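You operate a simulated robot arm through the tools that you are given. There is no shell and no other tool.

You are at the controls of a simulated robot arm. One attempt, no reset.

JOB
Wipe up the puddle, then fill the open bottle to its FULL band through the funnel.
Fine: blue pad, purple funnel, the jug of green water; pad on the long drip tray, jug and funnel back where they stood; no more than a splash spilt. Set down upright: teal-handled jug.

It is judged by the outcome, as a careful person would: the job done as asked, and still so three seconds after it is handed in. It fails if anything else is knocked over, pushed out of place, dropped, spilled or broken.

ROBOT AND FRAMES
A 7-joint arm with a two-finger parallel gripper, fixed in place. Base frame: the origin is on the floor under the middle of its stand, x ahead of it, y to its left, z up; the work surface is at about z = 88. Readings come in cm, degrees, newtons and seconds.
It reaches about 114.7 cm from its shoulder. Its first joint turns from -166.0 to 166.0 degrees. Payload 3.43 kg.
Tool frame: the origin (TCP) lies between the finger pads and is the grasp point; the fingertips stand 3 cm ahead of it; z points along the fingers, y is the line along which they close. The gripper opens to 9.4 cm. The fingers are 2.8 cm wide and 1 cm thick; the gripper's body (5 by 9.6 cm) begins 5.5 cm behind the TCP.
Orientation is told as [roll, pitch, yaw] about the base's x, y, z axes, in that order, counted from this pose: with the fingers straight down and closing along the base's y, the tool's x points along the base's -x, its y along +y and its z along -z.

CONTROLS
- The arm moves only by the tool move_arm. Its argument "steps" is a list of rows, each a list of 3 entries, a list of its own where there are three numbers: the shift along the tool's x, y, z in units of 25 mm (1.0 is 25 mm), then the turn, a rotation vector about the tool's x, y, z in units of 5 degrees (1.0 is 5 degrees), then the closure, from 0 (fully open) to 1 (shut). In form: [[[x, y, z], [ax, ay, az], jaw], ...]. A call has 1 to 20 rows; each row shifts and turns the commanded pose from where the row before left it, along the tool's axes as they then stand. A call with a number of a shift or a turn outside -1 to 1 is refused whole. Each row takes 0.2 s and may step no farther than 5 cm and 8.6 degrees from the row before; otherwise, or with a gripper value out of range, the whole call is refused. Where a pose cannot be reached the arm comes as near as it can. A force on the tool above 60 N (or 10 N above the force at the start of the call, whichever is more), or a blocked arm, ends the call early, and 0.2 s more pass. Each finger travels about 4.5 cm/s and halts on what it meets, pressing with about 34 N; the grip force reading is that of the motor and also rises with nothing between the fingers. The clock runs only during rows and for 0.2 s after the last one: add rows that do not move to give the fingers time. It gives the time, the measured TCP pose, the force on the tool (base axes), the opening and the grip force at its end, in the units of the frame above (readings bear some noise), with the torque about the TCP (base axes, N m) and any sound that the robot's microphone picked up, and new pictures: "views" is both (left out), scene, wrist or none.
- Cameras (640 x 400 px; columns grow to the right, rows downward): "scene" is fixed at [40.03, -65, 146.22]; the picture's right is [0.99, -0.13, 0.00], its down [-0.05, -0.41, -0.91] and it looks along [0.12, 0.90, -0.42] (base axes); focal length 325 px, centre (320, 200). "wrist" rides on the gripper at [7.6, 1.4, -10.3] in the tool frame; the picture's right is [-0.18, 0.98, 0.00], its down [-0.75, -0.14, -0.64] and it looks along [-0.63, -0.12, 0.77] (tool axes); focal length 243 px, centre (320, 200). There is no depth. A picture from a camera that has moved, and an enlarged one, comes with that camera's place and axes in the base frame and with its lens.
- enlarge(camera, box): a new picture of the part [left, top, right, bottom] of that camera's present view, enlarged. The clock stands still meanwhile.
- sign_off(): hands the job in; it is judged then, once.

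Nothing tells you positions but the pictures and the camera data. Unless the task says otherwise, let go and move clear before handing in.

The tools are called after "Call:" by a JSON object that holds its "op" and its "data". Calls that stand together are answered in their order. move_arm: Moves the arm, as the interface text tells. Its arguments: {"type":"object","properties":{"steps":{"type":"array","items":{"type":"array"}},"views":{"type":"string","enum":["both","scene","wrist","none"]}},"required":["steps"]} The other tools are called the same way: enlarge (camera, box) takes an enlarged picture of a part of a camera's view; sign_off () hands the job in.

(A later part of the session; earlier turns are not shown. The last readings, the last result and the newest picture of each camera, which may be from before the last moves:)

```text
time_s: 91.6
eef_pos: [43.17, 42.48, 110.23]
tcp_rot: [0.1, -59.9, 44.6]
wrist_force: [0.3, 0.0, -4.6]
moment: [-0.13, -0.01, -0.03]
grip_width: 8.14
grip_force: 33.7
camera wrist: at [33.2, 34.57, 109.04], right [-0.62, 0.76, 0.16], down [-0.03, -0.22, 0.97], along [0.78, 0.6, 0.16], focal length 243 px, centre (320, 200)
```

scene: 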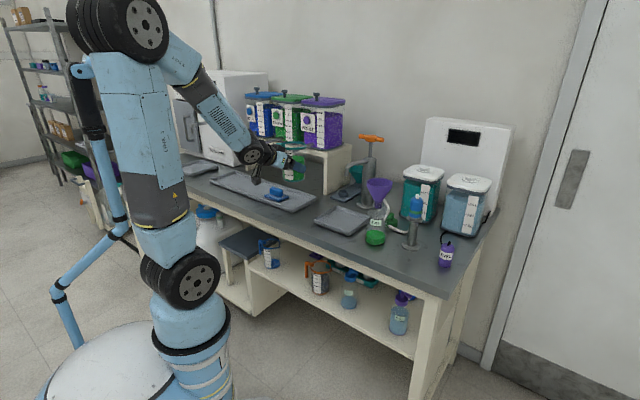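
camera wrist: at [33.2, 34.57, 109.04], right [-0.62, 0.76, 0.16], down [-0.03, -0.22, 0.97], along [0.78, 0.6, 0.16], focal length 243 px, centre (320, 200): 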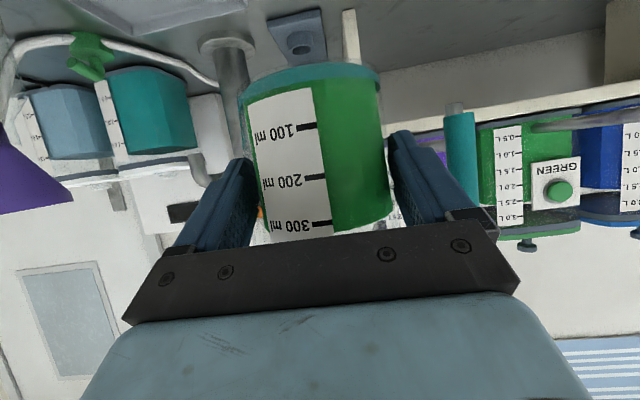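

Still level. I'll continue to just left of the funnel, a little higher, then move in to line up the depth.

Call:
{"op": "move_arm", "data": {"steps": [[[-0.1, -0.3, -0.06], [0, 0, 0], 0.8], [[-0.1, -0.6, -0.06], [0, 0, 0], 0.8], [[-0.1, -0.9, -0.06], [0, 0, 0], 0.8], [[-0.1, -0.9, -0.06], [0, 0, 0], 0.8], [[-0.1, -0.9, -0.06], [0, 0, 0], 0.8], [[-0.1, -0.9, -0.06], [0, 0, 0], 0.8], [[-0.1, -0.9, -0.06], [0, 0, 0], 0.8], [[-0.1, -0.9, -0.06], [0, 0, 0], 0.8], [[-0.1, -0.9, -0.06], [0, 0, 0], 0.8], [[-0.1, -0.6, -0.06], [0, 0, 0], 0.8], [[-0.1, 0, 0.2], [0, 0, 0], 0.8], [[-0.22, 0, 0.38], [0, 0, 0], 0.8], [[-0.26, 0, 0.45], [0, 0, 0], 0.8], [[-0.26, 0, 0.45], [0, 0, 0], 0.8], [[-0.18, 0, 0.3], [0, 0, 0], 0.8], [[0, 0, 0], [0, 0, 0], 0.8]], "views": "both"}}

Call:
{"op": "enlarge", "data": {"camera": "scene", "box": [320, 140, 420, 250]}}

```text
time_s: 95.0
eef_pos: [60.64, 32.06, 113.46]
tcp_rot: [0.0, -59.9, 44.5]
wrist_force: [-0.9, -0.4, -3.8]
moment: [-0.13, -0.03, -0.02]
grip_width: 8.17
grip_force: 34.1
camera wrist: at [50.53, 24.23, 112.18], right [-0.62, 0.77, 0.16], down [-0.03, -0.22, 0.97], along [0.78, 0.6, 0.16], focal length 243 px, centre (320, 200)
```

scene: 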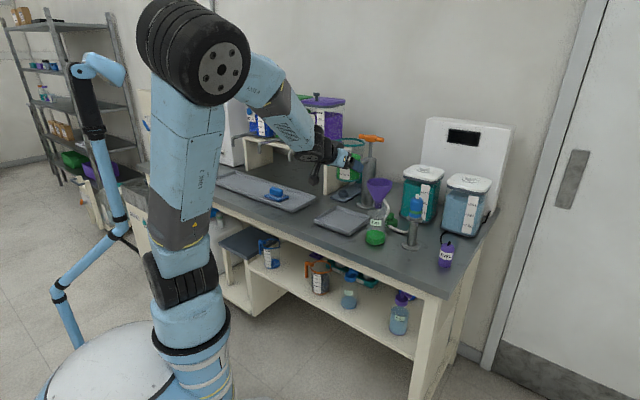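
wrist: 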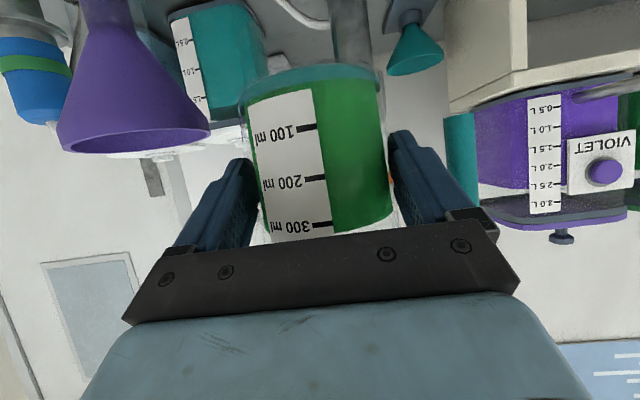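

```text
3.64 times, centred on (370, 195) of scene
camera zoom: at [40.03, -65.0, 146.22], right [0.99, -0.13, 0.0], down [-0.05, -0.41, -0.91], along [0.12, 0.9, -0.42], focal length 1183 px, centre (138, 218)
```

zoom: 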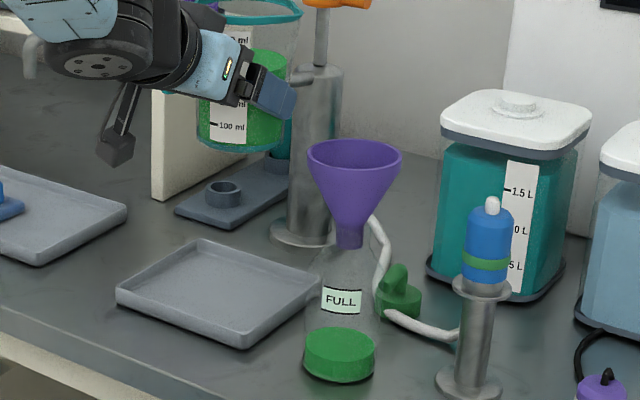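

I'm just left of the funnel, level. I'll tilt the jug toward its spout gradually to about 35°, below the pour point, and check the lip position over the funnel.

Call:
{"op": "move_arm", "data": {"steps": [[[0, 0, 0], [-0.25, 0, 0.433], 0.8], [[0, 0, 0], [-0.3, 0, 0.52], 0.8], [[0, 0, 0], [-0.3, 0, 0.52], 0.8], [[0, 0, 0], [-0.3, 0, 0.52], 0.8], [[0, 0, 0], [-0.3, 0, 0.52], 0.8], [[0, 0, 0], [-0.3, 0, 0.52], 0.8], [[0, 0, 0], [-0.3, 0, 0.52], 0.8], [[0, 0, 0], [-0.3, 0, 0.52], 0.8], [[0, 0, 0], [-0.3, 0, 0.52], 0.8], [[0, 0, 0], [-0.25, 0, 0.433], 0.8], [[0, 0, 0], [0, 0, 0], 0.8]], "views": "both"}}

Call:
{"op": "enlarge", "data": {"camera": "scene", "box": [320, 130, 420, 240]}}

```text
time_s: 97.4
eef_pos: [60.58, 32.22, 113.43]
tcp_rot: [48.0, -49.1, 4.6]
wrist_force: [-0.6, -1.0, -4.3]
moment: [-0.11, 0.04, 0.01]
grip_width: 8.16
grip_force: 33.3
camera wrist: at [50.18, 24.71, 113.06], right [-0.48, 0.62, 0.62], down [0.29, -0.55, 0.78], along [0.83, 0.56, 0.08], focal length 243 px, centre (320, 200)
```

scene: 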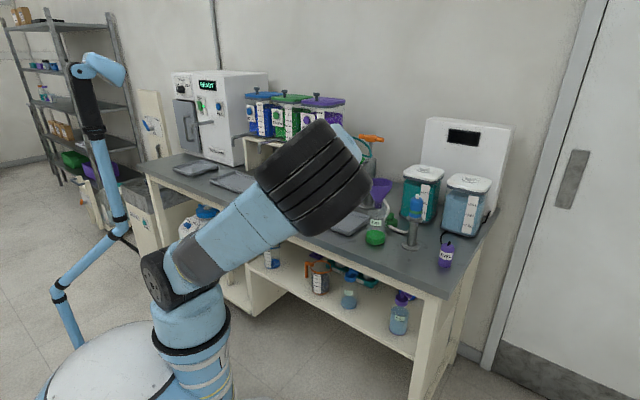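
wrist: 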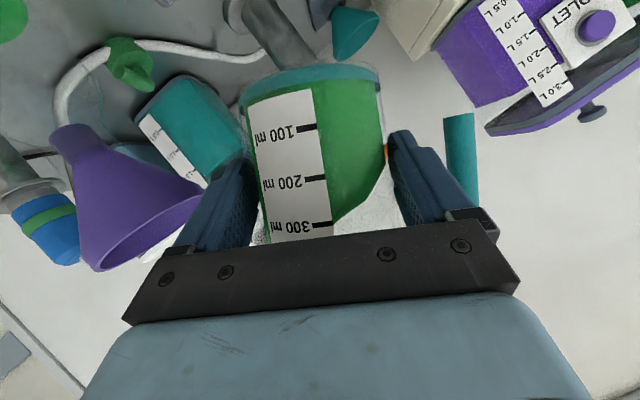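

```text
3.64 times, centred on (370, 185) of scene
camera zoom: at [40.03, -65.0, 146.22], right [0.99, -0.13, 0.0], down [-0.05, -0.41, -0.91], along [0.12, 0.9, -0.42], focal length 1183 px, centre (138, 254)
```

zoom: 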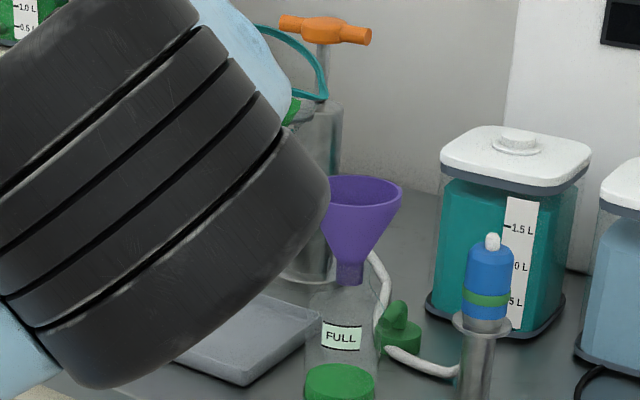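

The lip is about 3 cm left of the funnel centre, as computed. I'll nudge right and down slightly, then tilt on in small steps and watch for the first flow.

Call:
{"op": "move_arm", "data": {"steps": [[[0.09, -0.34, 0.052], [0, 0, 0], 0.8], [[0.09, -0.34, 0.052], [0, 0, 0], 0.8], [[0, 0, 0], [-0.25, 0, 0.433], 0.8], [[0, 0, 0], [-0.25, 0, 0.433], 0.8], [[0, 0, 0], [0, 0, 0], 0.8], [[0, 0, 0], [0, 0, 0], 0.8]], "views": "both"}}

Call:
{"op": "enlarge", "data": {"camera": "scene", "box": [330, 140, 420, 250]}}

```text
time_s: 98.8
eef_pos: [61.48, 31.34, 112.18]
tcp_rot: [53.5, -45.7, 0.5]
wrist_force: [-0.7, -0.2, -3.9]
moment: [-0.1, -0.01, -0.04]
grip_width: 8.16
grip_force: 34.6
camera wrist: at [51.0, 23.9, 111.95], right [-0.44, 0.58, 0.68], down [0.34, -0.6, 0.73], along [0.83, 0.55, 0.07], focal length 243 px, centre (320, 200)
```

scene: 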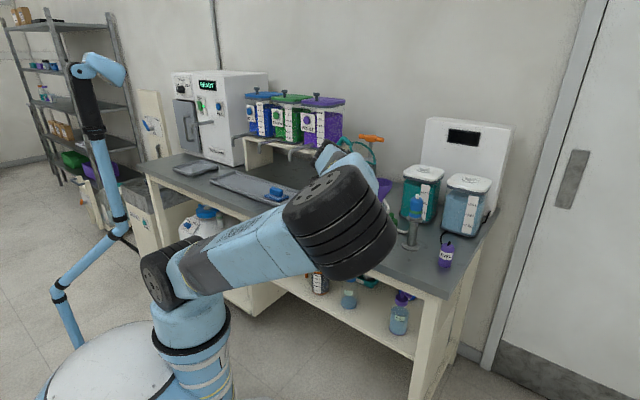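
wrist: 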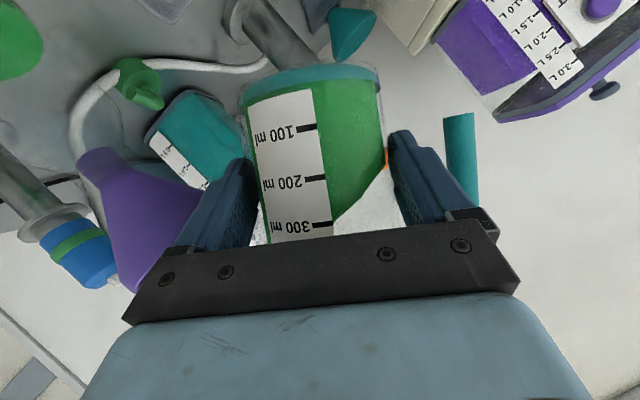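

```text
3.64 times, centred on (375, 195) of scene
camera zoom: at [40.03, -65.0, 146.22], right [0.99, -0.13, 0.0], down [-0.05, -0.41, -0.91], along [0.12, 0.9, -0.42], focal length 1183 px, centre (120, 218)
```

zoom: 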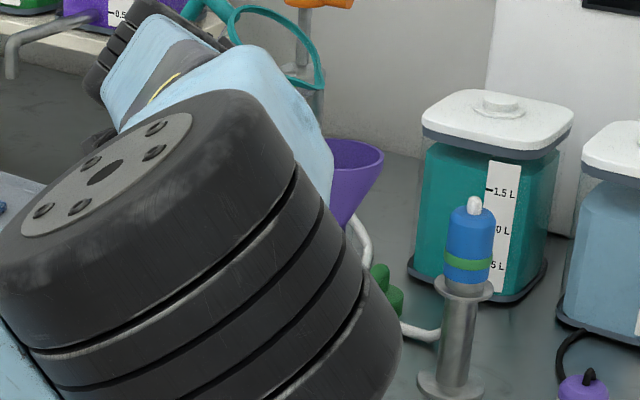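

The elbow now blocks the scene view of the bottle, so I'll pour in small increments, tracking the jug's weight, and return partway to check the level. Next, tilt to 45°.

Call:
{"op": "move_arm", "data": {"steps": [[[0, 0, 0], [-0.25, 0, 0.433], 0.8], [[0, 0, 0], [-0.25, 0, 0.433], 0.8], [[0, 0, 0], [0, 0, 0], 0.8], [[0, 0, 0], [0, 0, 0], 0.8], [[0, 0, 0], [0, 0, 0], 0.8]], "views": "both"}}

Call:
{"op": "enlarge", "data": {"camera": "wrist", "box": [0, 0, 260, 300]}}

```text
time_s: 100.0
eef_pos: [61.5, 31.27, 112.23]
tcp_rot: [58.3, -42.2, -2.9]
wrist_force: [-0.8, 0.6, -4.4]
moment: [-0.1, -0.01, 0.0]
grip_width: 8.14
grip_force: 34.2
camera wrist: at [50.99, 23.88, 112.16], right [-0.4, 0.54, 0.74], down [0.38, -0.64, 0.67], along [0.83, 0.55, 0.05], focal length 243 px, centre (320, 200)
```

scene: 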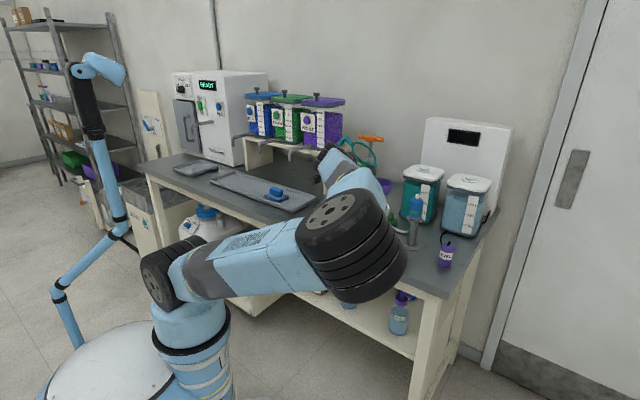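
wrist: 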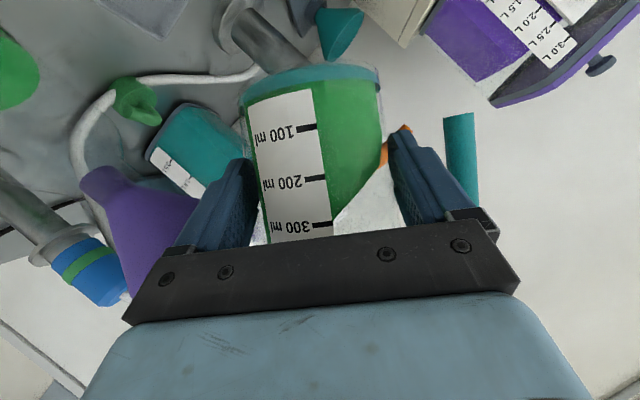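

```text
1.33 times, centred on (130, 150) of wrist
camera zoom: at [50.99, 23.88, 112.16], right [-0.4, 0.54, 0.74], down [0.38, -0.64, 0.67], along [0.83, 0.55, 0.05], focal length 324 px, centre (573, 267)
```

zoom: 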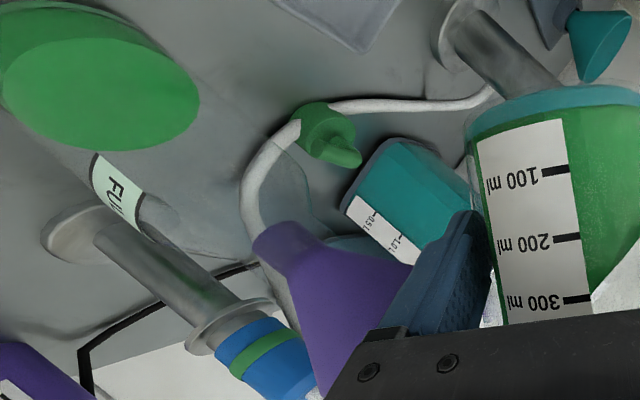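

The wrist camera can see the bottle, its liquid and the FULL band, so I can watch the fill directly. No flow yet at 45°, so I'll tilt further.

Call:
{"op": "move_arm", "data": {"steps": [[[0, 0, 0], [-0.25, 0, 0.433], 0.8], [[0, 0, 0], [-0.25, 0, 0.433], 0.8], [[0, 0, 0], [0, 0, 0], 0.8], [[0, 0, 0], [0, 0, 0], 0.8], [[0, 0, 0], [0, 0, 0], 0.8]], "views": "both"}}

Call:
{"op": "enlarge", "data": {"camera": "wrist", "box": [0, 0, 260, 300]}}

```text
time_s: 101.2
eef_pos: [61.54, 31.41, 111.95]
tcp_rot: [62.6, -38.4, -5.7]
wrist_force: [-0.6, -0.7, -4.3]
moment: [-0.1, -0.01, 0.01]
grip_width: 8.15
grip_force: 34.5
camera wrist: at [51.03, 23.93, 112.24], right [-0.35, 0.49, 0.8], down [0.42, -0.68, 0.6], along [0.84, 0.55, 0.03], focal length 243 px, centre (320, 200)
```

scene: 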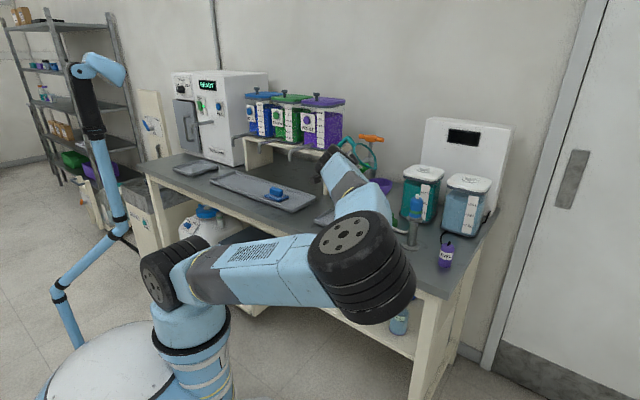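
wrist: 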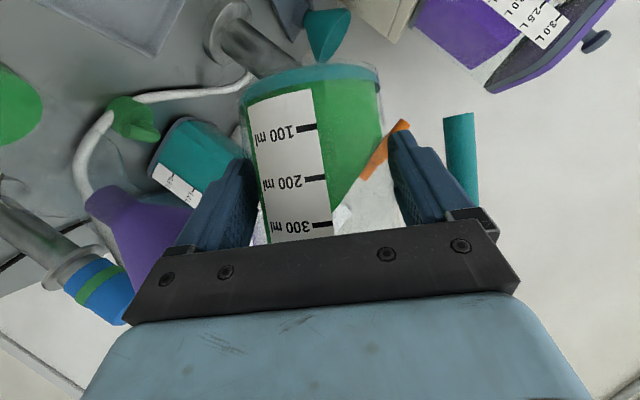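

```text
1.33 times, centred on (130, 150) of wrist
camera zoom: at [51.03, 23.93, 112.24], right [-0.35, 0.49, 0.8], down [0.42, -0.68, 0.6], along [0.84, 0.55, 0.03], focal length 324 px, centre (573, 267)
```

zoom: 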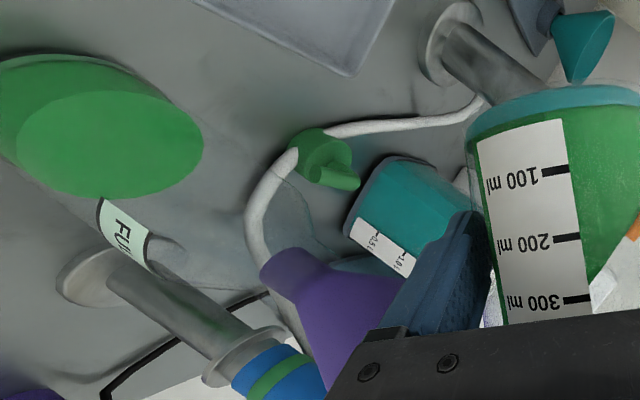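

Call:
{"op": "move_arm", "data": {"steps": [[[0, 0, 0], [-0.25, 0, 0.433], 0.8], [[0, 0, 0], [-0.25, 0, 0.433], 0.8], [[0, 0, 0], [0, 0, 0], 0.8], [[0, 0, 0], [0, 0, 0], 0.8], [[0, 0, 0], [0, 0, 0], 0.8]], "views": "both"}}

Call:
{"op": "enlarge", "data": {"camera": "wrist", "box": [0, 0, 260, 300]}}

```text
time_s: 102.4
eef_pos: [61.5, 31.3, 112.07]
tcp_rot: [66.4, -34.5, -8.1]
wrist_force: [0.4, 0.6, -2.7]
moment: [-0.1, 0.01, 0.03]
grip_width: 8.12
grip_force: 33.8
camera wrist: at [51.01, 23.89, 112.49], right [-0.3, 0.44, 0.85], down [0.45, -0.72, 0.53], along [0.84, 0.54, 0.02], focal length 243 px, centre (320, 200)
```

scene: 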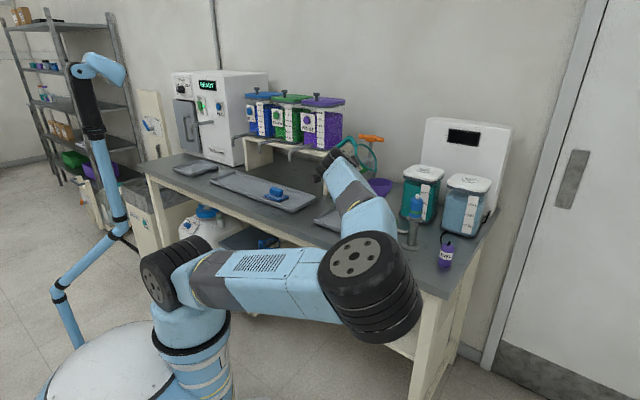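
wrist: 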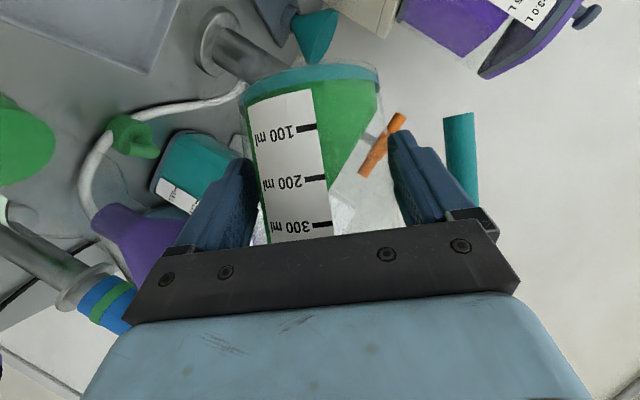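

```text
1.33 times, centred on (130, 150) of wrist
camera zoom: at [51.01, 23.89, 112.49], right [-0.3, 0.44, 0.85], down [0.45, -0.72, 0.53], along [0.84, 0.54, 0.02], focal length 324 px, centre (573, 267)
```

zoom: 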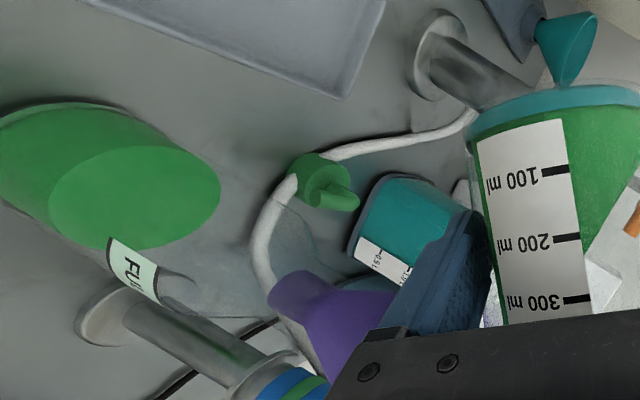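

It's pouring and the bottle is rising quickly. I'll tilt back now to stop the flow and read the level.

Call:
{"op": "move_arm", "data": {"steps": [[[0, 0, 0], [0.5, 0, -0.866], 0.8], [[0, 0, 0], [0.5, 0, -0.866], 0.8], [[0, 0, 0], [0, 0, 0], 0.8], [[0, 0, 0], [0, 0, 0], 0.8], [[0, 0, 0], [0, 0, 0], 0.8]], "views": "both"}}

Call:
{"op": "enlarge", "data": {"camera": "wrist", "box": [0, 0, 180, 200]}}

```text
time_s: 103.6
eef_pos: [61.45, 31.43, 112.16]
tcp_rot: [58.3, -42.1, -2.9]
wrist_force: [-0.1, 0.3, -3.5]
moment: [-0.1, 0.0, 0.03]
grip_width: 8.16
grip_force: 33.7
camera wrist: at [51.02, 23.85, 112.13], right [-0.4, 0.54, 0.74], down [0.38, -0.64, 0.67], along [0.83, 0.55, 0.05], focal length 243 px, centre (320, 200)
```

scene: 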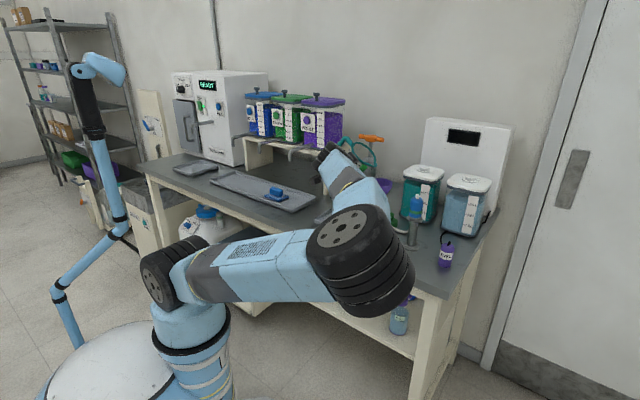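
wrist: 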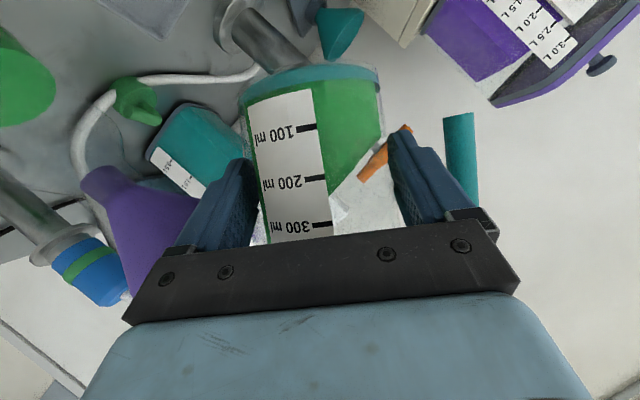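

```text
2.00 times, centred on (90, 100) of wrist
camera zoom: at [51.02, 23.85, 112.13], right [-0.4, 0.54, 0.74], down [0.38, -0.64, 0.67], along [0.83, 0.55, 0.05], focal length 485 px, centre (780, 400)
```

zoom: 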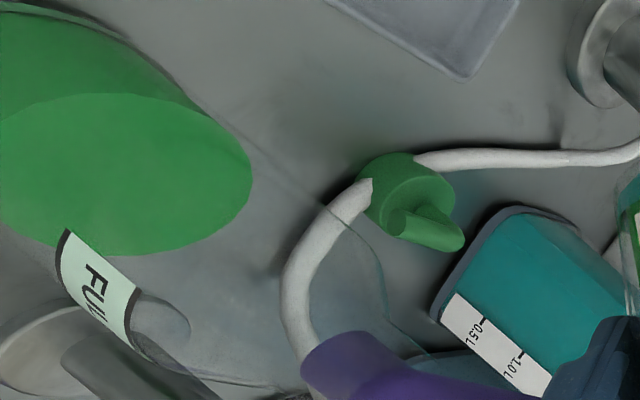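

Measuring against the bottle geometry, the liquid is at about z 92.3 and the FULL band spans about 95.8–98.1. I've poured roughly 60 ml and need about 150 ml more. I'll tilt to 60° and hold.

Call:
{"op": "move_arm", "data": {"steps": [[[0, 0, 0], [-0.25, 0, 0.433], 0.8], [[0, 0, 0], [-0.25, 0, 0.433], 0.8], [[0, 0, 0], [-0.25, 0, 0.433], 0.8], [[0, 0, 0], [-0.25, 0, 0.433], 0.8], [[0, 0, 0], [-0.25, 0, 0.433], 0.8], [[0, 0, 0], [-0.25, 0, 0.433], 0.8], [[0, 0, 0], [0, 0, 0], 0.8], [[0, 0, 0], [0, 0, 0], 0.8], [[0, 0, 0], [0, 0, 0], 0.8]], "views": "both"}}

Call:
{"op": "enlarge", "data": {"camera": "wrist", "box": [0, 0, 260, 300]}}

```text
time_s: 105.6
eef_pos: [61.49, 31.13, 112.02]
tcp_rot: [69.9, -30.4, -10.0]
wrist_force: [0.0, -0.2, -3.6]
moment: [-0.05, 0.01, 0.0]
grip_width: 8.14
grip_force: 34.3
camera wrist: at [51.02, 23.82, 112.59], right [-0.25, 0.38, 0.89], down [0.48, -0.75, 0.46], along [0.84, 0.54, 0.0], focal length 243 px, centre (320, 200)
```

scene: 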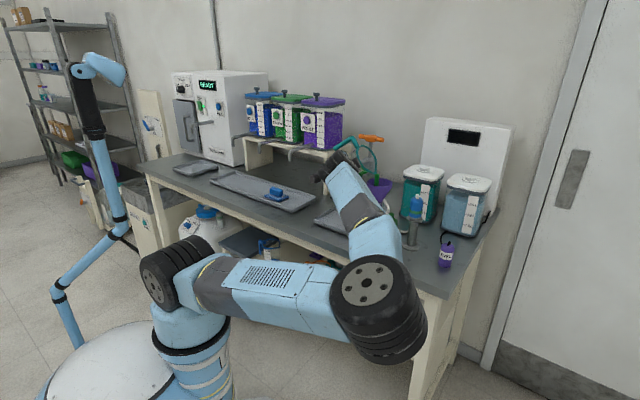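
wrist: 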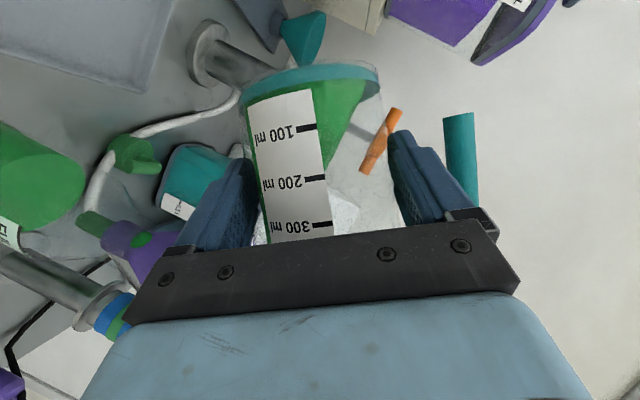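

```text
1.33 times, centred on (130, 150) of wrist
camera zoom: at [51.02, 23.82, 112.59], right [-0.25, 0.38, 0.89], down [0.48, -0.75, 0.46], along [0.84, 0.54, 0.0], focal length 324 px, centre (573, 267)
```

zoom: 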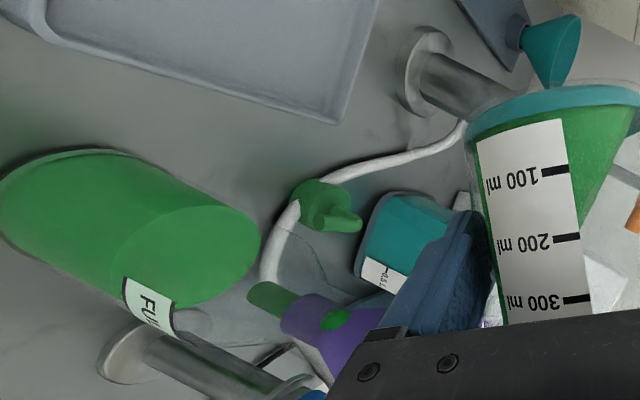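

The level is now about z 94.4, with liquid still draining through the funnel. I'll hold here and re-read before tilting more.

Call:
{"op": "move_arm", "data": {"steps": [[[0, 0, 0], [0, 0, 0], 0.8], [[0, 0, 0], [0, 0, 0], 0.8], [[0, 0, 0], [0, 0, 0], 0.8], [[0, 0, 0], [0, 0, 0], 0.8]], "views": "wrist"}}

Call:
{"op": "enlarge", "data": {"camera": "wrist", "box": [0, 0, 260, 300]}}

```text
time_s: 106.6
eef_pos: [61.42, 31.19, 112.05]
tcp_rot: [70.1, -30.3, -9.9]
wrist_force: [-0.3, 0.4, -3.5]
moment: [-0.07, -0.01, 0.01]
grip_width: 8.13
grip_force: 33.5
camera wrist: at [51.02, 23.82, 112.59], right [-0.25, 0.38, 0.89], down [0.48, -0.75, 0.46], along [0.84, 0.54, 0.0], focal length 243 px, centre (320, 200)
```

wrist: 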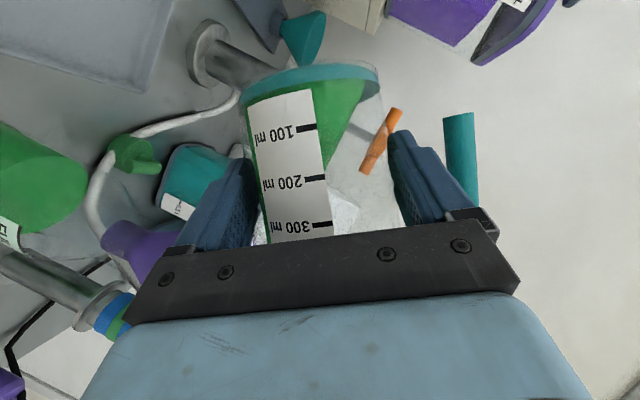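

```text
1.33 times, centred on (130, 150) of wrist
camera zoom: at [51.02, 23.82, 112.59], right [-0.25, 0.38, 0.89], down [0.48, -0.75, 0.46], along [0.84, 0.54, 0.0], focal length 324 px, centre (573, 267)
```

zoom: 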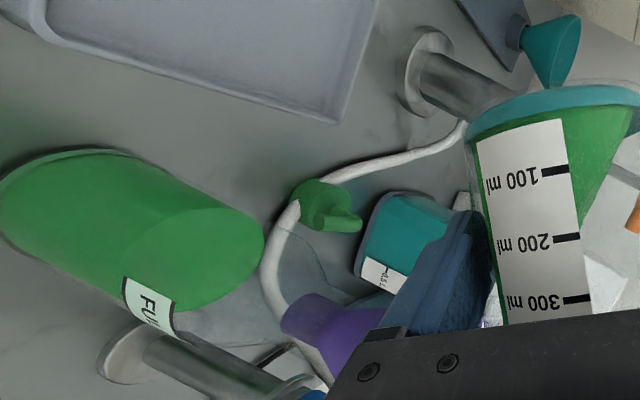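

Drained: the level is about z 94.8, steady. Another ~2.2 cm will centre it in the band, so I'll tilt to 65° and hold.

Call:
{"op": "move_arm", "data": {"steps": [[[0, 0, 0], [-0.2, 0, 0.346], 0.8], [[0, 0, 0], [-0.2, 0, 0.346], 0.8], [[0, 0, 0], [-0.1, 0, 0.173], 0.8], [[0, 0, 0], [0, 0, 0], 0.8], [[0, 0, 0], [0, 0, 0], 0.8], [[0, 0, 0], [0, 0, 0], 0.8], [[0, 0, 0], [0, 0, 0], 0.8], [[0, 0, 0], [0, 0, 0], 0.8], [[0, 0, 0], [0, 0, 0], 0.8]], "views": "both"}}

Call:
{"op": "enlarge", "data": {"camera": "wrist", "box": [0, 0, 260, 300]}}

```text
time_s: 108.6
eef_pos: [61.51, 31.31, 112.09]
tcp_rot: [73.3, -26.2, -11.4]
wrist_force: [-0.2, 0.3, -2.1]
moment: [-0.07, -0.01, -0.02]
grip_width: 8.1
grip_force: 34.4
camera wrist: at [51.04, 23.82, 112.82], right [-0.19, 0.33, 0.93], down [0.51, -0.77, 0.38], along [0.84, 0.54, -0.02], focal length 243 px, centre (320, 200)
```

scene: 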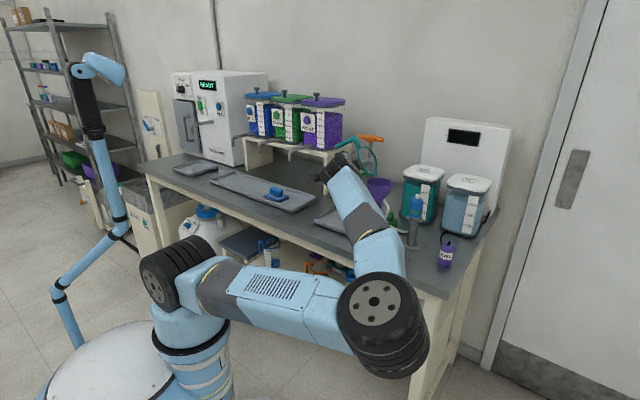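
wrist: 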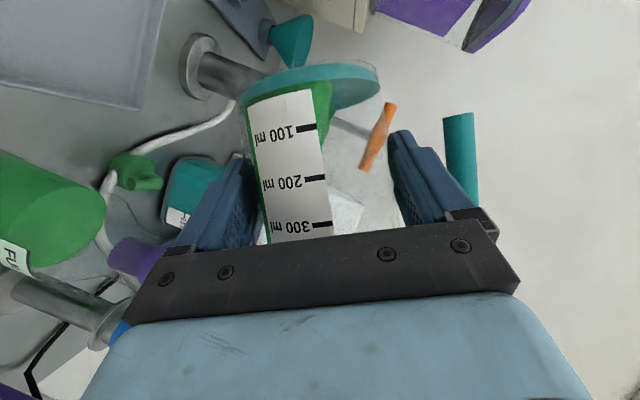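

```text
1.33 times, centred on (130, 150) of wrist
camera zoom: at [51.04, 23.82, 112.82], right [-0.19, 0.33, 0.93], down [0.51, -0.77, 0.38], along [0.84, 0.54, -0.02], focal length 324 px, centre (573, 267)
```

zoom: 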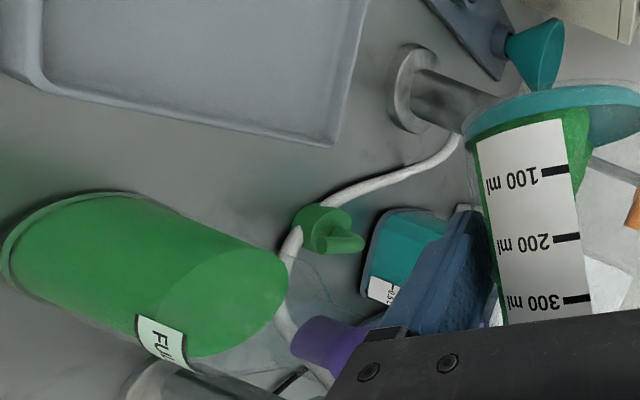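

The level is about z 96.0, just inside the band's lower edge. I'll hold to let it finish draining and re-read.

Call:
{"op": "move_arm", "data": {"steps": [[[0, 0, 0], [0, 0, 0], 0.8], [[0, 0, 0], [0, 0, 0], 0.8], [[0, 0, 0], [0, 0, 0], 0.8], [[0, 0, 0], [0, 0, 0], 0.8], [[0, 0, 0], [0, 0, 0], 0.8]], "views": "wrist"}}

Call:
{"op": "enlarge", "data": {"camera": "wrist", "box": [0, 80, 200, 300]}}

```text
time_s: 109.8
eef_pos: [61.47, 31.22, 112.14]
tcp_rot: [73.3, -26.3, -11.6]
wrist_force: [0.2, -0.9, -2.0]
moment: [-0.05, 0.0, 0.01]
grip_width: 8.11
grip_force: 34.6
camera wrist: at [51.04, 23.82, 112.82], right [-0.19, 0.33, 0.93], down [0.51, -0.77, 0.38], along [0.84, 0.54, -0.02], focal length 243 px, centre (320, 200)
```

wrist: 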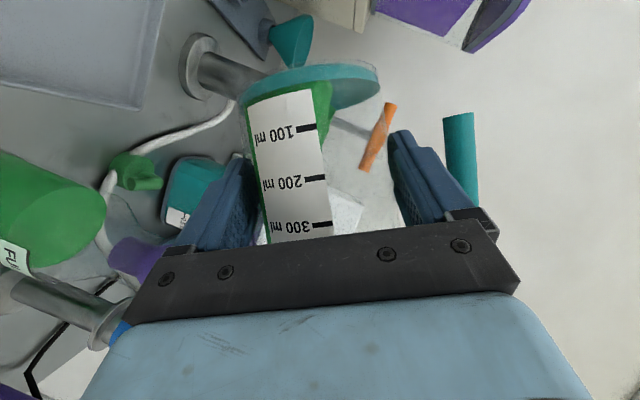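

```text
1.82 times, centred on (100, 190) of wrist
camera zoom: at [51.04, 23.82, 112.82], right [-0.19, 0.33, 0.93], down [0.51, -0.77, 0.38], along [0.84, 0.54, -0.02], focal length 441 px, centre (720, 218)
```

zoom: 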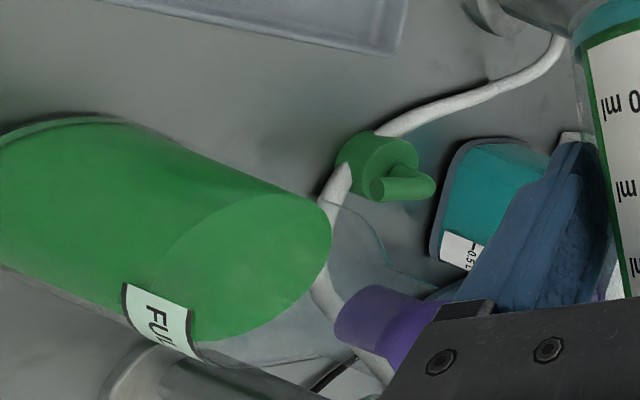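

Steady at z ≈ 96.0 (band 95.8–98.1). The last 5° added about 1.2 cm, so another 4° should bring it to mid-band.

Call:
{"op": "move_arm", "data": {"steps": [[[0, 0, 0], [-0.15, 0, 0.26], 0.8], [[0, 0, 0], [-0.15, 0, 0.26], 0.8], [[0, 0, 0], [-0.1, 0, 0.173], 0.8], [[0, 0, 0], [0, 0, 0], 0.8], [[0, 0, 0], [0, 0, 0], 0.8], [[0, 0, 0], [0, 0, 0], 0.8], [[0, 0, 0], [0, 0, 0], 0.8], [[0, 0, 0], [0, 0, 0], 0.8], [[0, 0, 0], [0, 0, 0], 0.8], [[0, 0, 0], [0, 0, 0], 0.8]], "views": "wrist"}}

Call:
{"op": "enlarge", "data": {"camera": "wrist", "box": [0, 80, 200, 300]}}

```text
time_s: 112.0
eef_pos: [61.42, 31.31, 112.16]
tcp_rot: [75.8, -22.9, -12.5]
wrist_force: [0.1, 0.4, -1.7]
moment: [-0.06, -0.01, -0.04]
grip_width: 8.12
grip_force: 33.9
camera wrist: at [51.04, 23.82, 112.95], right [-0.15, 0.28, 0.95], down [0.53, -0.79, 0.32], along [0.84, 0.55, -0.03], focal length 243 px, centre (320, 200)
```

wrist: 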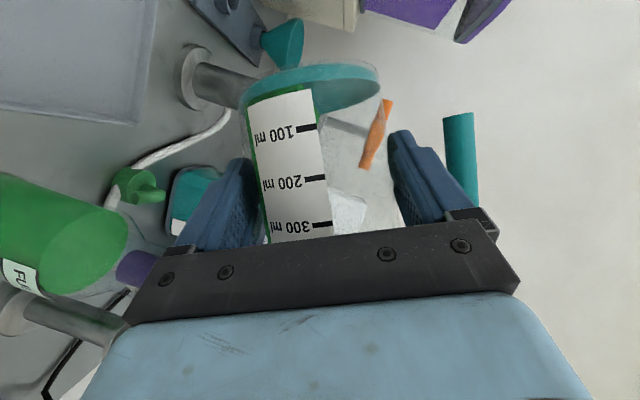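

```text
1.82 times, centred on (100, 190) of wrist
camera zoom: at [51.04, 23.82, 112.95], right [-0.15, 0.28, 0.95], down [0.53, -0.79, 0.32], along [0.84, 0.55, -0.03], focal length 441 px, centre (720, 218)
```

zoom: 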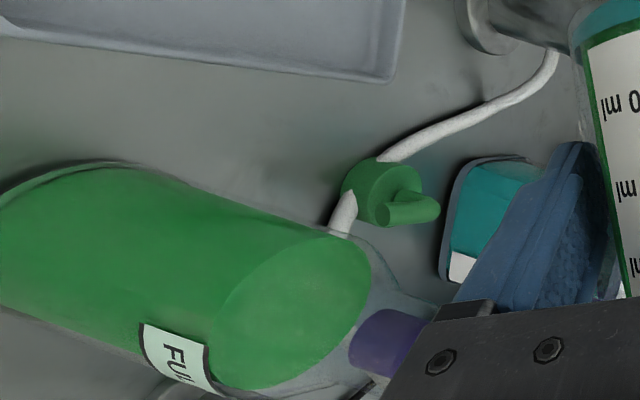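

The level is now about z 97.4, well inside the band. I'll stop by tilting the jug back promptly.

Call:
{"op": "move_arm", "data": {"steps": [[[0, 0, 0], [0.4, 0, -0.693], 0.8], [[0, 0, 0], [0.5, 0, -0.866], 0.8], [[0, 0, 0], [0.5, 0, -0.866], 0.8], [[0, 0, 0], [0.5, 0, -0.866], 0.8], [[0, 0, 0], [0, 0, 0], 0.8]], "views": "wrist"}}

Call:
{"op": "enlarge", "data": {"camera": "wrist", "box": [0, 0, 200, 220]}}

```text
time_s: 113.2
eef_pos: [61.51, 31.3, 112.08]
tcp_rot: [62.5, -38.4, -5.7]
wrist_force: [-0.3, 0.6, -1.9]
moment: [0.01, -0.01, 0.01]
grip_width: 8.11
grip_force: 34.4
camera wrist: at [51.01, 23.89, 112.3], right [-0.35, 0.49, 0.8], down [0.42, -0.68, 0.6], along [0.84, 0.55, 0.03], focal length 243 px, centre (320, 200)
```

wrist: 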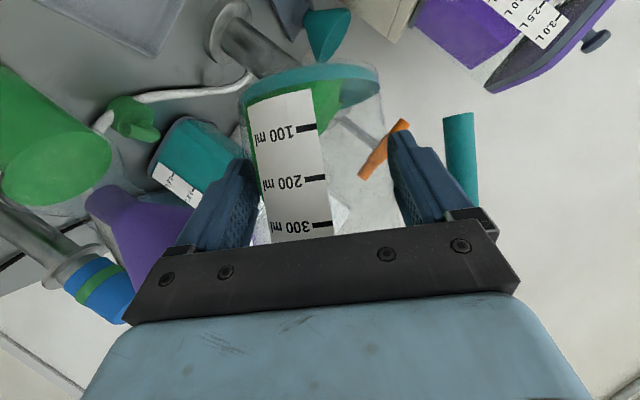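

```text
1.82 times, centred on (100, 110) of wrist
camera zoom: at [51.01, 23.89, 112.3], right [-0.35, 0.49, 0.8], down [0.42, -0.68, 0.6], along [0.84, 0.55, 0.03], focal length 441 px, centre (720, 364)
```

zoom: 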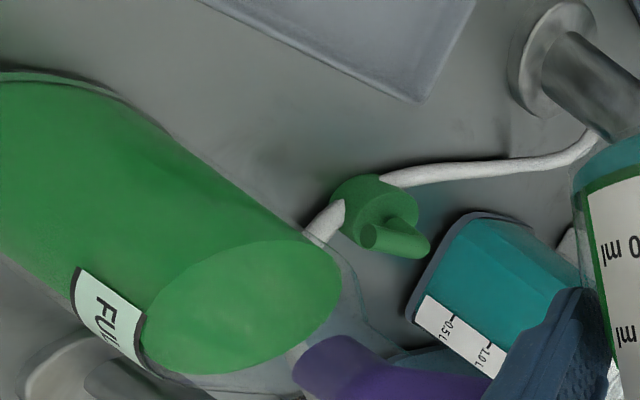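

Flow has stopped; the level reads about z 97.4–97.8 against the band's top near 98. I'll bring the jug fully upright so the arm clears the scene view and I can verify.

Call:
{"op": "move_arm", "data": {"steps": [[[0, 0, 0], [0.4, 0, -0.693], 0.8], [[0, 0, 0], [0.4, 0, -0.693], 0.8], [[0, 0, 0], [0.4, 0, -0.693], 0.8], [[0, 0, 0], [0.4, 0, -0.693], 0.8], [[0, 0, 0], [0.4, 0, -0.693], 0.8], [[0, 0, 0], [0.4, 0, -0.693], 0.8], [[0, 0, 0], [0.4, 0, -0.693], 0.8], [[0, 0, 0], [0.4, 0, -0.693], 0.8], [[0, 0, 0], [0.4, 0, -0.693], 0.8], [[0, 0, 0], [0.4, 0, -0.693], 0.8], [[0, 0, 0], [0.4, 0, -0.693], 0.8], [[0, 0, 0], [0.4, 0, -0.693], 0.8], [[0, 0, 0], [0.2, 0, -0.346], 0.8], [[0, 0, 0], [0, 0, 0], 0.8]], "views": "both"}}

Call:
{"op": "enlarge", "data": {"camera": "scene", "box": [355, 180, 405, 250]}}

Call:
{"op": "enlarge", "data": {"camera": "scene", "box": [320, 130, 440, 250]}}

```text
time_s: 116.2
eef_pos: [61.48, 31.3, 112.22]
tcp_rot: [-11.6, -59.3, 54.5]
wrist_force: [0.2, 0.9, -1.8]
moment: [-0.04, -0.01, -0.02]
grip_width: 8.11
grip_force: 33.8
camera wrist: at [51.5, 23.33, 110.8], right [-0.63, 0.77, 0.06], down [-0.1, -0.15, 0.98], along [0.77, 0.62, 0.17], focal length 243 px, centre (320, 200)
```

scene: 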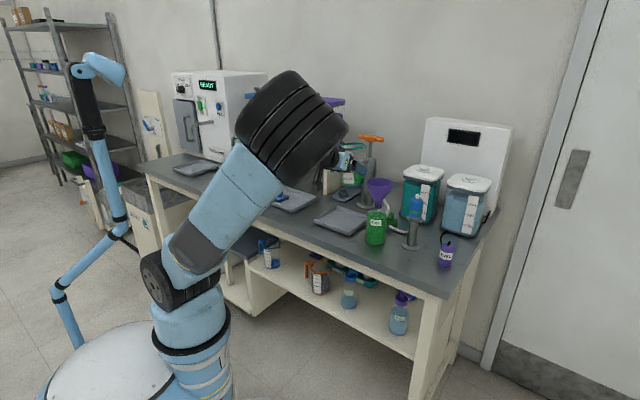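
wrist: 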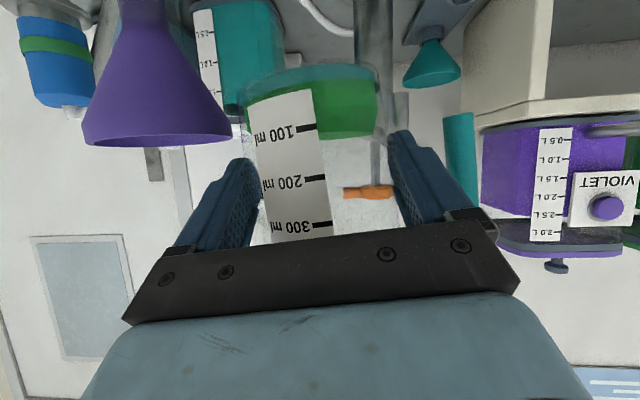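

```text
5.71 times, centred on (380, 215) of scene
camera zoom: at [40.03, -65.0, 146.22], right [0.99, -0.13, 0.0], down [-0.05, -0.41, -0.91], along [0.12, 0.9, -0.42], focal length 1860 px, centre (-23, 114)
```

zoom: 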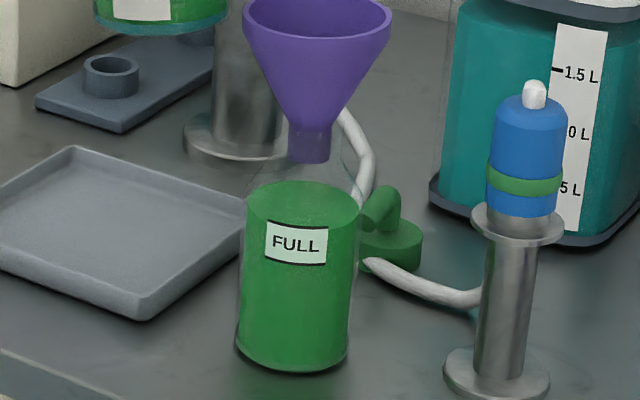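

```text
3.33 times, centred on (380, 190) of scene
camera zoom: at [40.03, -65.0, 146.22], right [0.99, -0.13, 0.0], down [-0.05, -0.41, -0.91], along [0.12, 0.9, -0.42], focal length 1085 px, centre (120, 233)
```

zoom: 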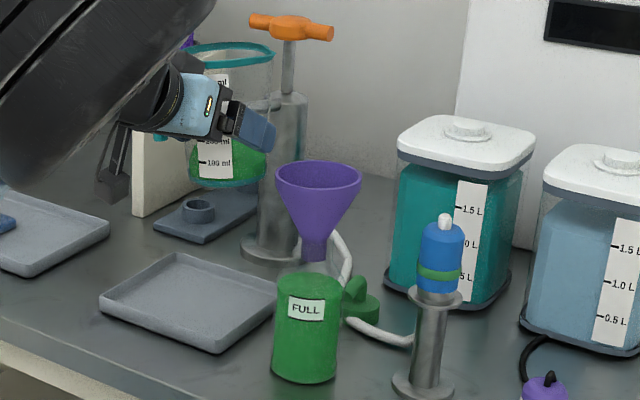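

I over-rotated back by 6°, so I'll level the jug and zoom in on the bottle's level.

Call:
{"op": "move_arm", "data": {"steps": [[[0, 0, 0], [-0.3, 0, 0.52], 0.8], [[0, 0, 0], [-0.3, 0, 0.52], 0.8], [[0, 0, 0], [0, 0, 0], 0.8], [[0, 0, 0], [0, 0, 0], 0.8]], "views": "scene"}}

Call:
{"op": "enlarge", "data": {"camera": "scene", "box": [364, 200, 392, 250]}}

Call:
{"op": "enlarge", "data": {"camera": "scene", "box": [366, 205, 390, 230]}}

```text
time_s: 117.2
eef_pos: [61.47, 31.25, 112.14]
tcp_rot: [0.3, -59.9, 44.2]
wrist_force: [0.3, 0.0, -2.8]
moment: [-0.07, 0.01, -0.01]
grip_width: 8.12
grip_force: 34.3
```

scene: 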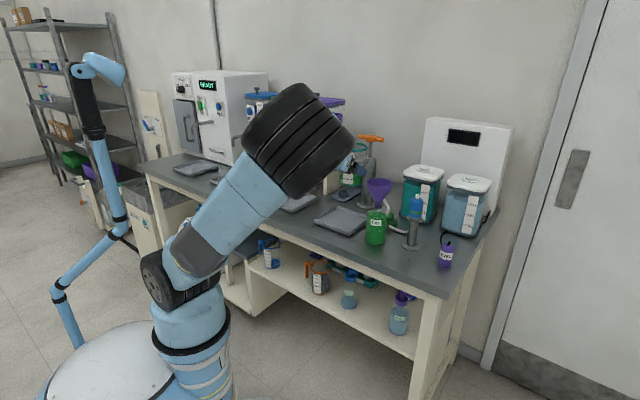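

```text
8.00 times, centred on (378, 225) of scene
camera zoom: at [40.03, -65.0, 146.22], right [0.99, -0.13, 0.0], down [-0.05, -0.41, -0.91], along [0.12, 0.9, -0.42], focal length 2603 px, centre (-144, 0)
```

zoom: 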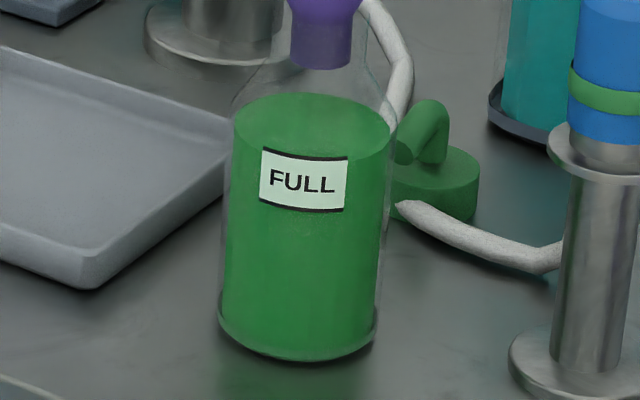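

```text
16.00 times, centred on (378, 218) of scene
camera zoom: at [40.03, -65.0, 146.22], right [0.99, -0.13, 0.0], down [-0.05, -0.41, -0.91], along [0.12, 0.9, -0.42], focal length 5206 px, centre (-608, -80)
```

zoom: 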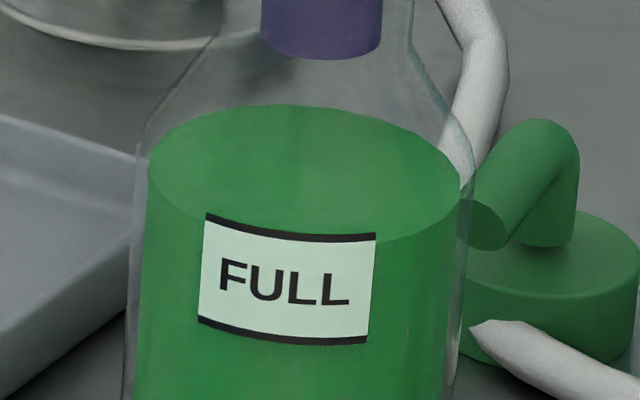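

The level sits inside the band, just under its top line, and I see no spill. Now I'll return the jug: first forward away from the funnel, then left.

Call:
{"op": "move_arm", "data": {"steps": [[[0.1, 0, -0.17], [0, 0, 0], 0.8], [[0.2, 0, -0.36], [0, 0, 0], 0.8], [[0.25, 0.2, -0.43], [0, 0, 0], 0.8], [[0.25, 0.4, -0.43], [0, 0, 0], 0.8], [[0.24, 0.7, -0.41], [0, 0, 0], 0.8], [[0, 0.9, 0], [0, 0, 0], 0.8], [[0, 0.9, 0], [0, 0, 0], 0.8], [[0, 0.9, 0], [0, 0, 0], 0.8], [[0, 0.9, 0], [0, 0, 0], 0.8], [[0, 0.9, 0], [0, 0, 0], 0.8], [[0, 0.9, 0], [0, 0, 0], 0.8], [[0, 0.9, 0], [0, 0, 0], 0.8], [[0, 0.9, 0], [0, 0, 0], 0.8], [[0, 0.6, 0], [0, 0, 0], 0.8], [[0, 0.3, 0], [0, 0, 0], 0.8], [[0, 0, 0], [0, 0, 0], 0.8]], "views": "both"}}

```text
time_s: 120.6
eef_pos: [41.28, 44.4, 112.32]
tcp_rot: [0.3, -60.0, 44.2]
wrist_force: [-0.1, -0.7, -2.0]
moment: [-0.05, 0.03, 0.01]
grip_width: 8.14
grip_force: 34.0
camera wrist: at [31.23, 36.55, 111.02], right [-0.62, 0.77, 0.16], down [-0.03, -0.23, 0.97], along [0.78, 0.6, 0.16], focal length 243 px, centre (320, 200)
```

scene: 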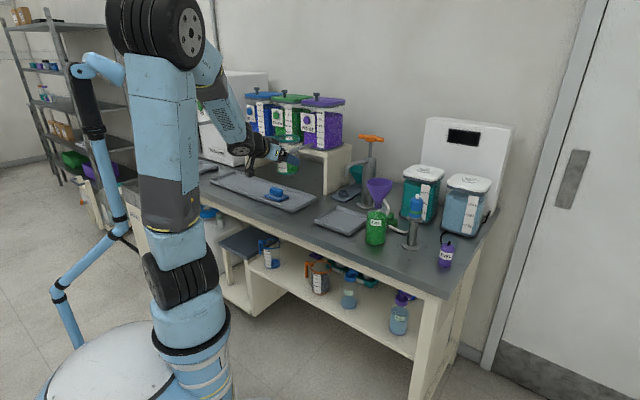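
wrist: 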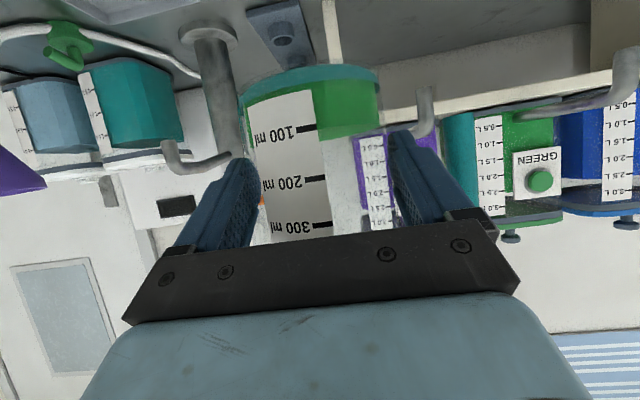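

Call:
{"op": "move_arm", "data": {"steps": [[[0, 0.3, 0], [0.02, 0, -0.035], 0.8], [[0, 0.6, 0], [0, 0, 0], 0.8], [[0, 0.9, 0], [0, 0, 0], 0.8], [[0, 0.9, 0], [0, 0, 0], 0.8], [[0, 0.9, 0], [0, 0, 0], 0.8], [[0, 0.9, 0], [0, 0, 0], 0.8], [[0, 0.9, 0], [0, 0, 0], 0.8], [[0, 0.9, 0], [0, 0, 0], 0.8], [[0, 0.9, 0], [0, 0, 0], 0.8], [[0, 0.9, 0], [0, 0, 0], 0.8], [[0, 0.9, 0], [0, 0, 0], 0.8], [[0, 0.9, 0], [0, 0, 0], 0.8], [[0, 0.9, 0], [0, 0, 0], 0.8], [[0, 0.9, 0], [0, 0, 0], 0.8], [[0, 0.9, 0], [0, 0, 0], 0.8], [[0, 0.9, 0], [0, 0, 0], 0.8], [[0, 0.8, 0], [0, 0, 0], 0.8], [[0, 0.5, 0], [0, 0, 0], 0.8], [[0, 0.16, 0], [0, 0, 0], 0.8], [[0, 0, 0], [0, 0, 0], 0.8]], "views": "both"}}

```text
time_s: 124.8
eef_pos: [15.0, 70.87, 112.29]
tcp_rot: [-0.1, -59.9, 44.6]
wrist_force: [-0.5, -0.7, -2.0]
moment: [-0.06, -0.01, -0.02]
grip_width: 8.13
grip_force: 34.3
camera wrist: at [5.02, 62.95, 111.05], right [-0.62, 0.77, 0.16], down [-0.03, -0.22, 0.97], along [0.78, 0.6, 0.16], focal length 243 px, centre (320, 200)
```

scene: 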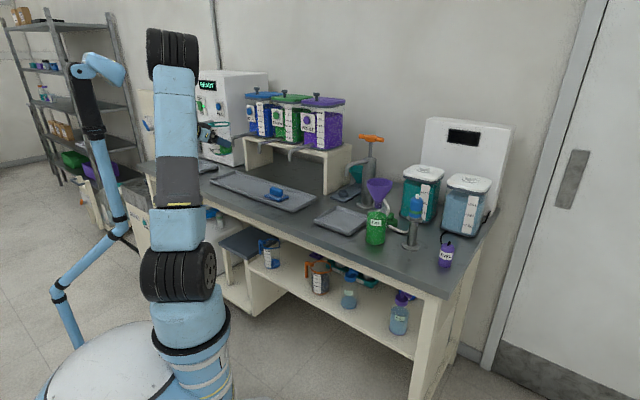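
wrist: 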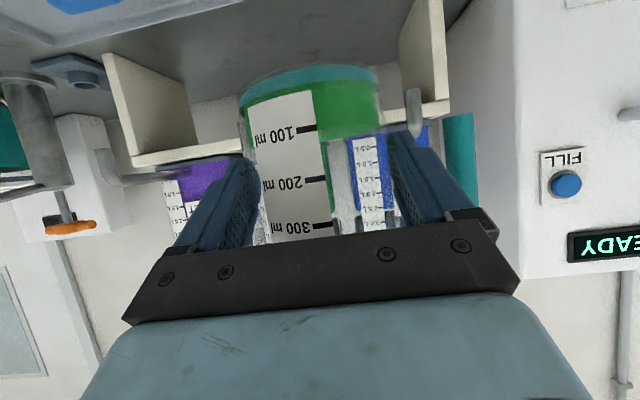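

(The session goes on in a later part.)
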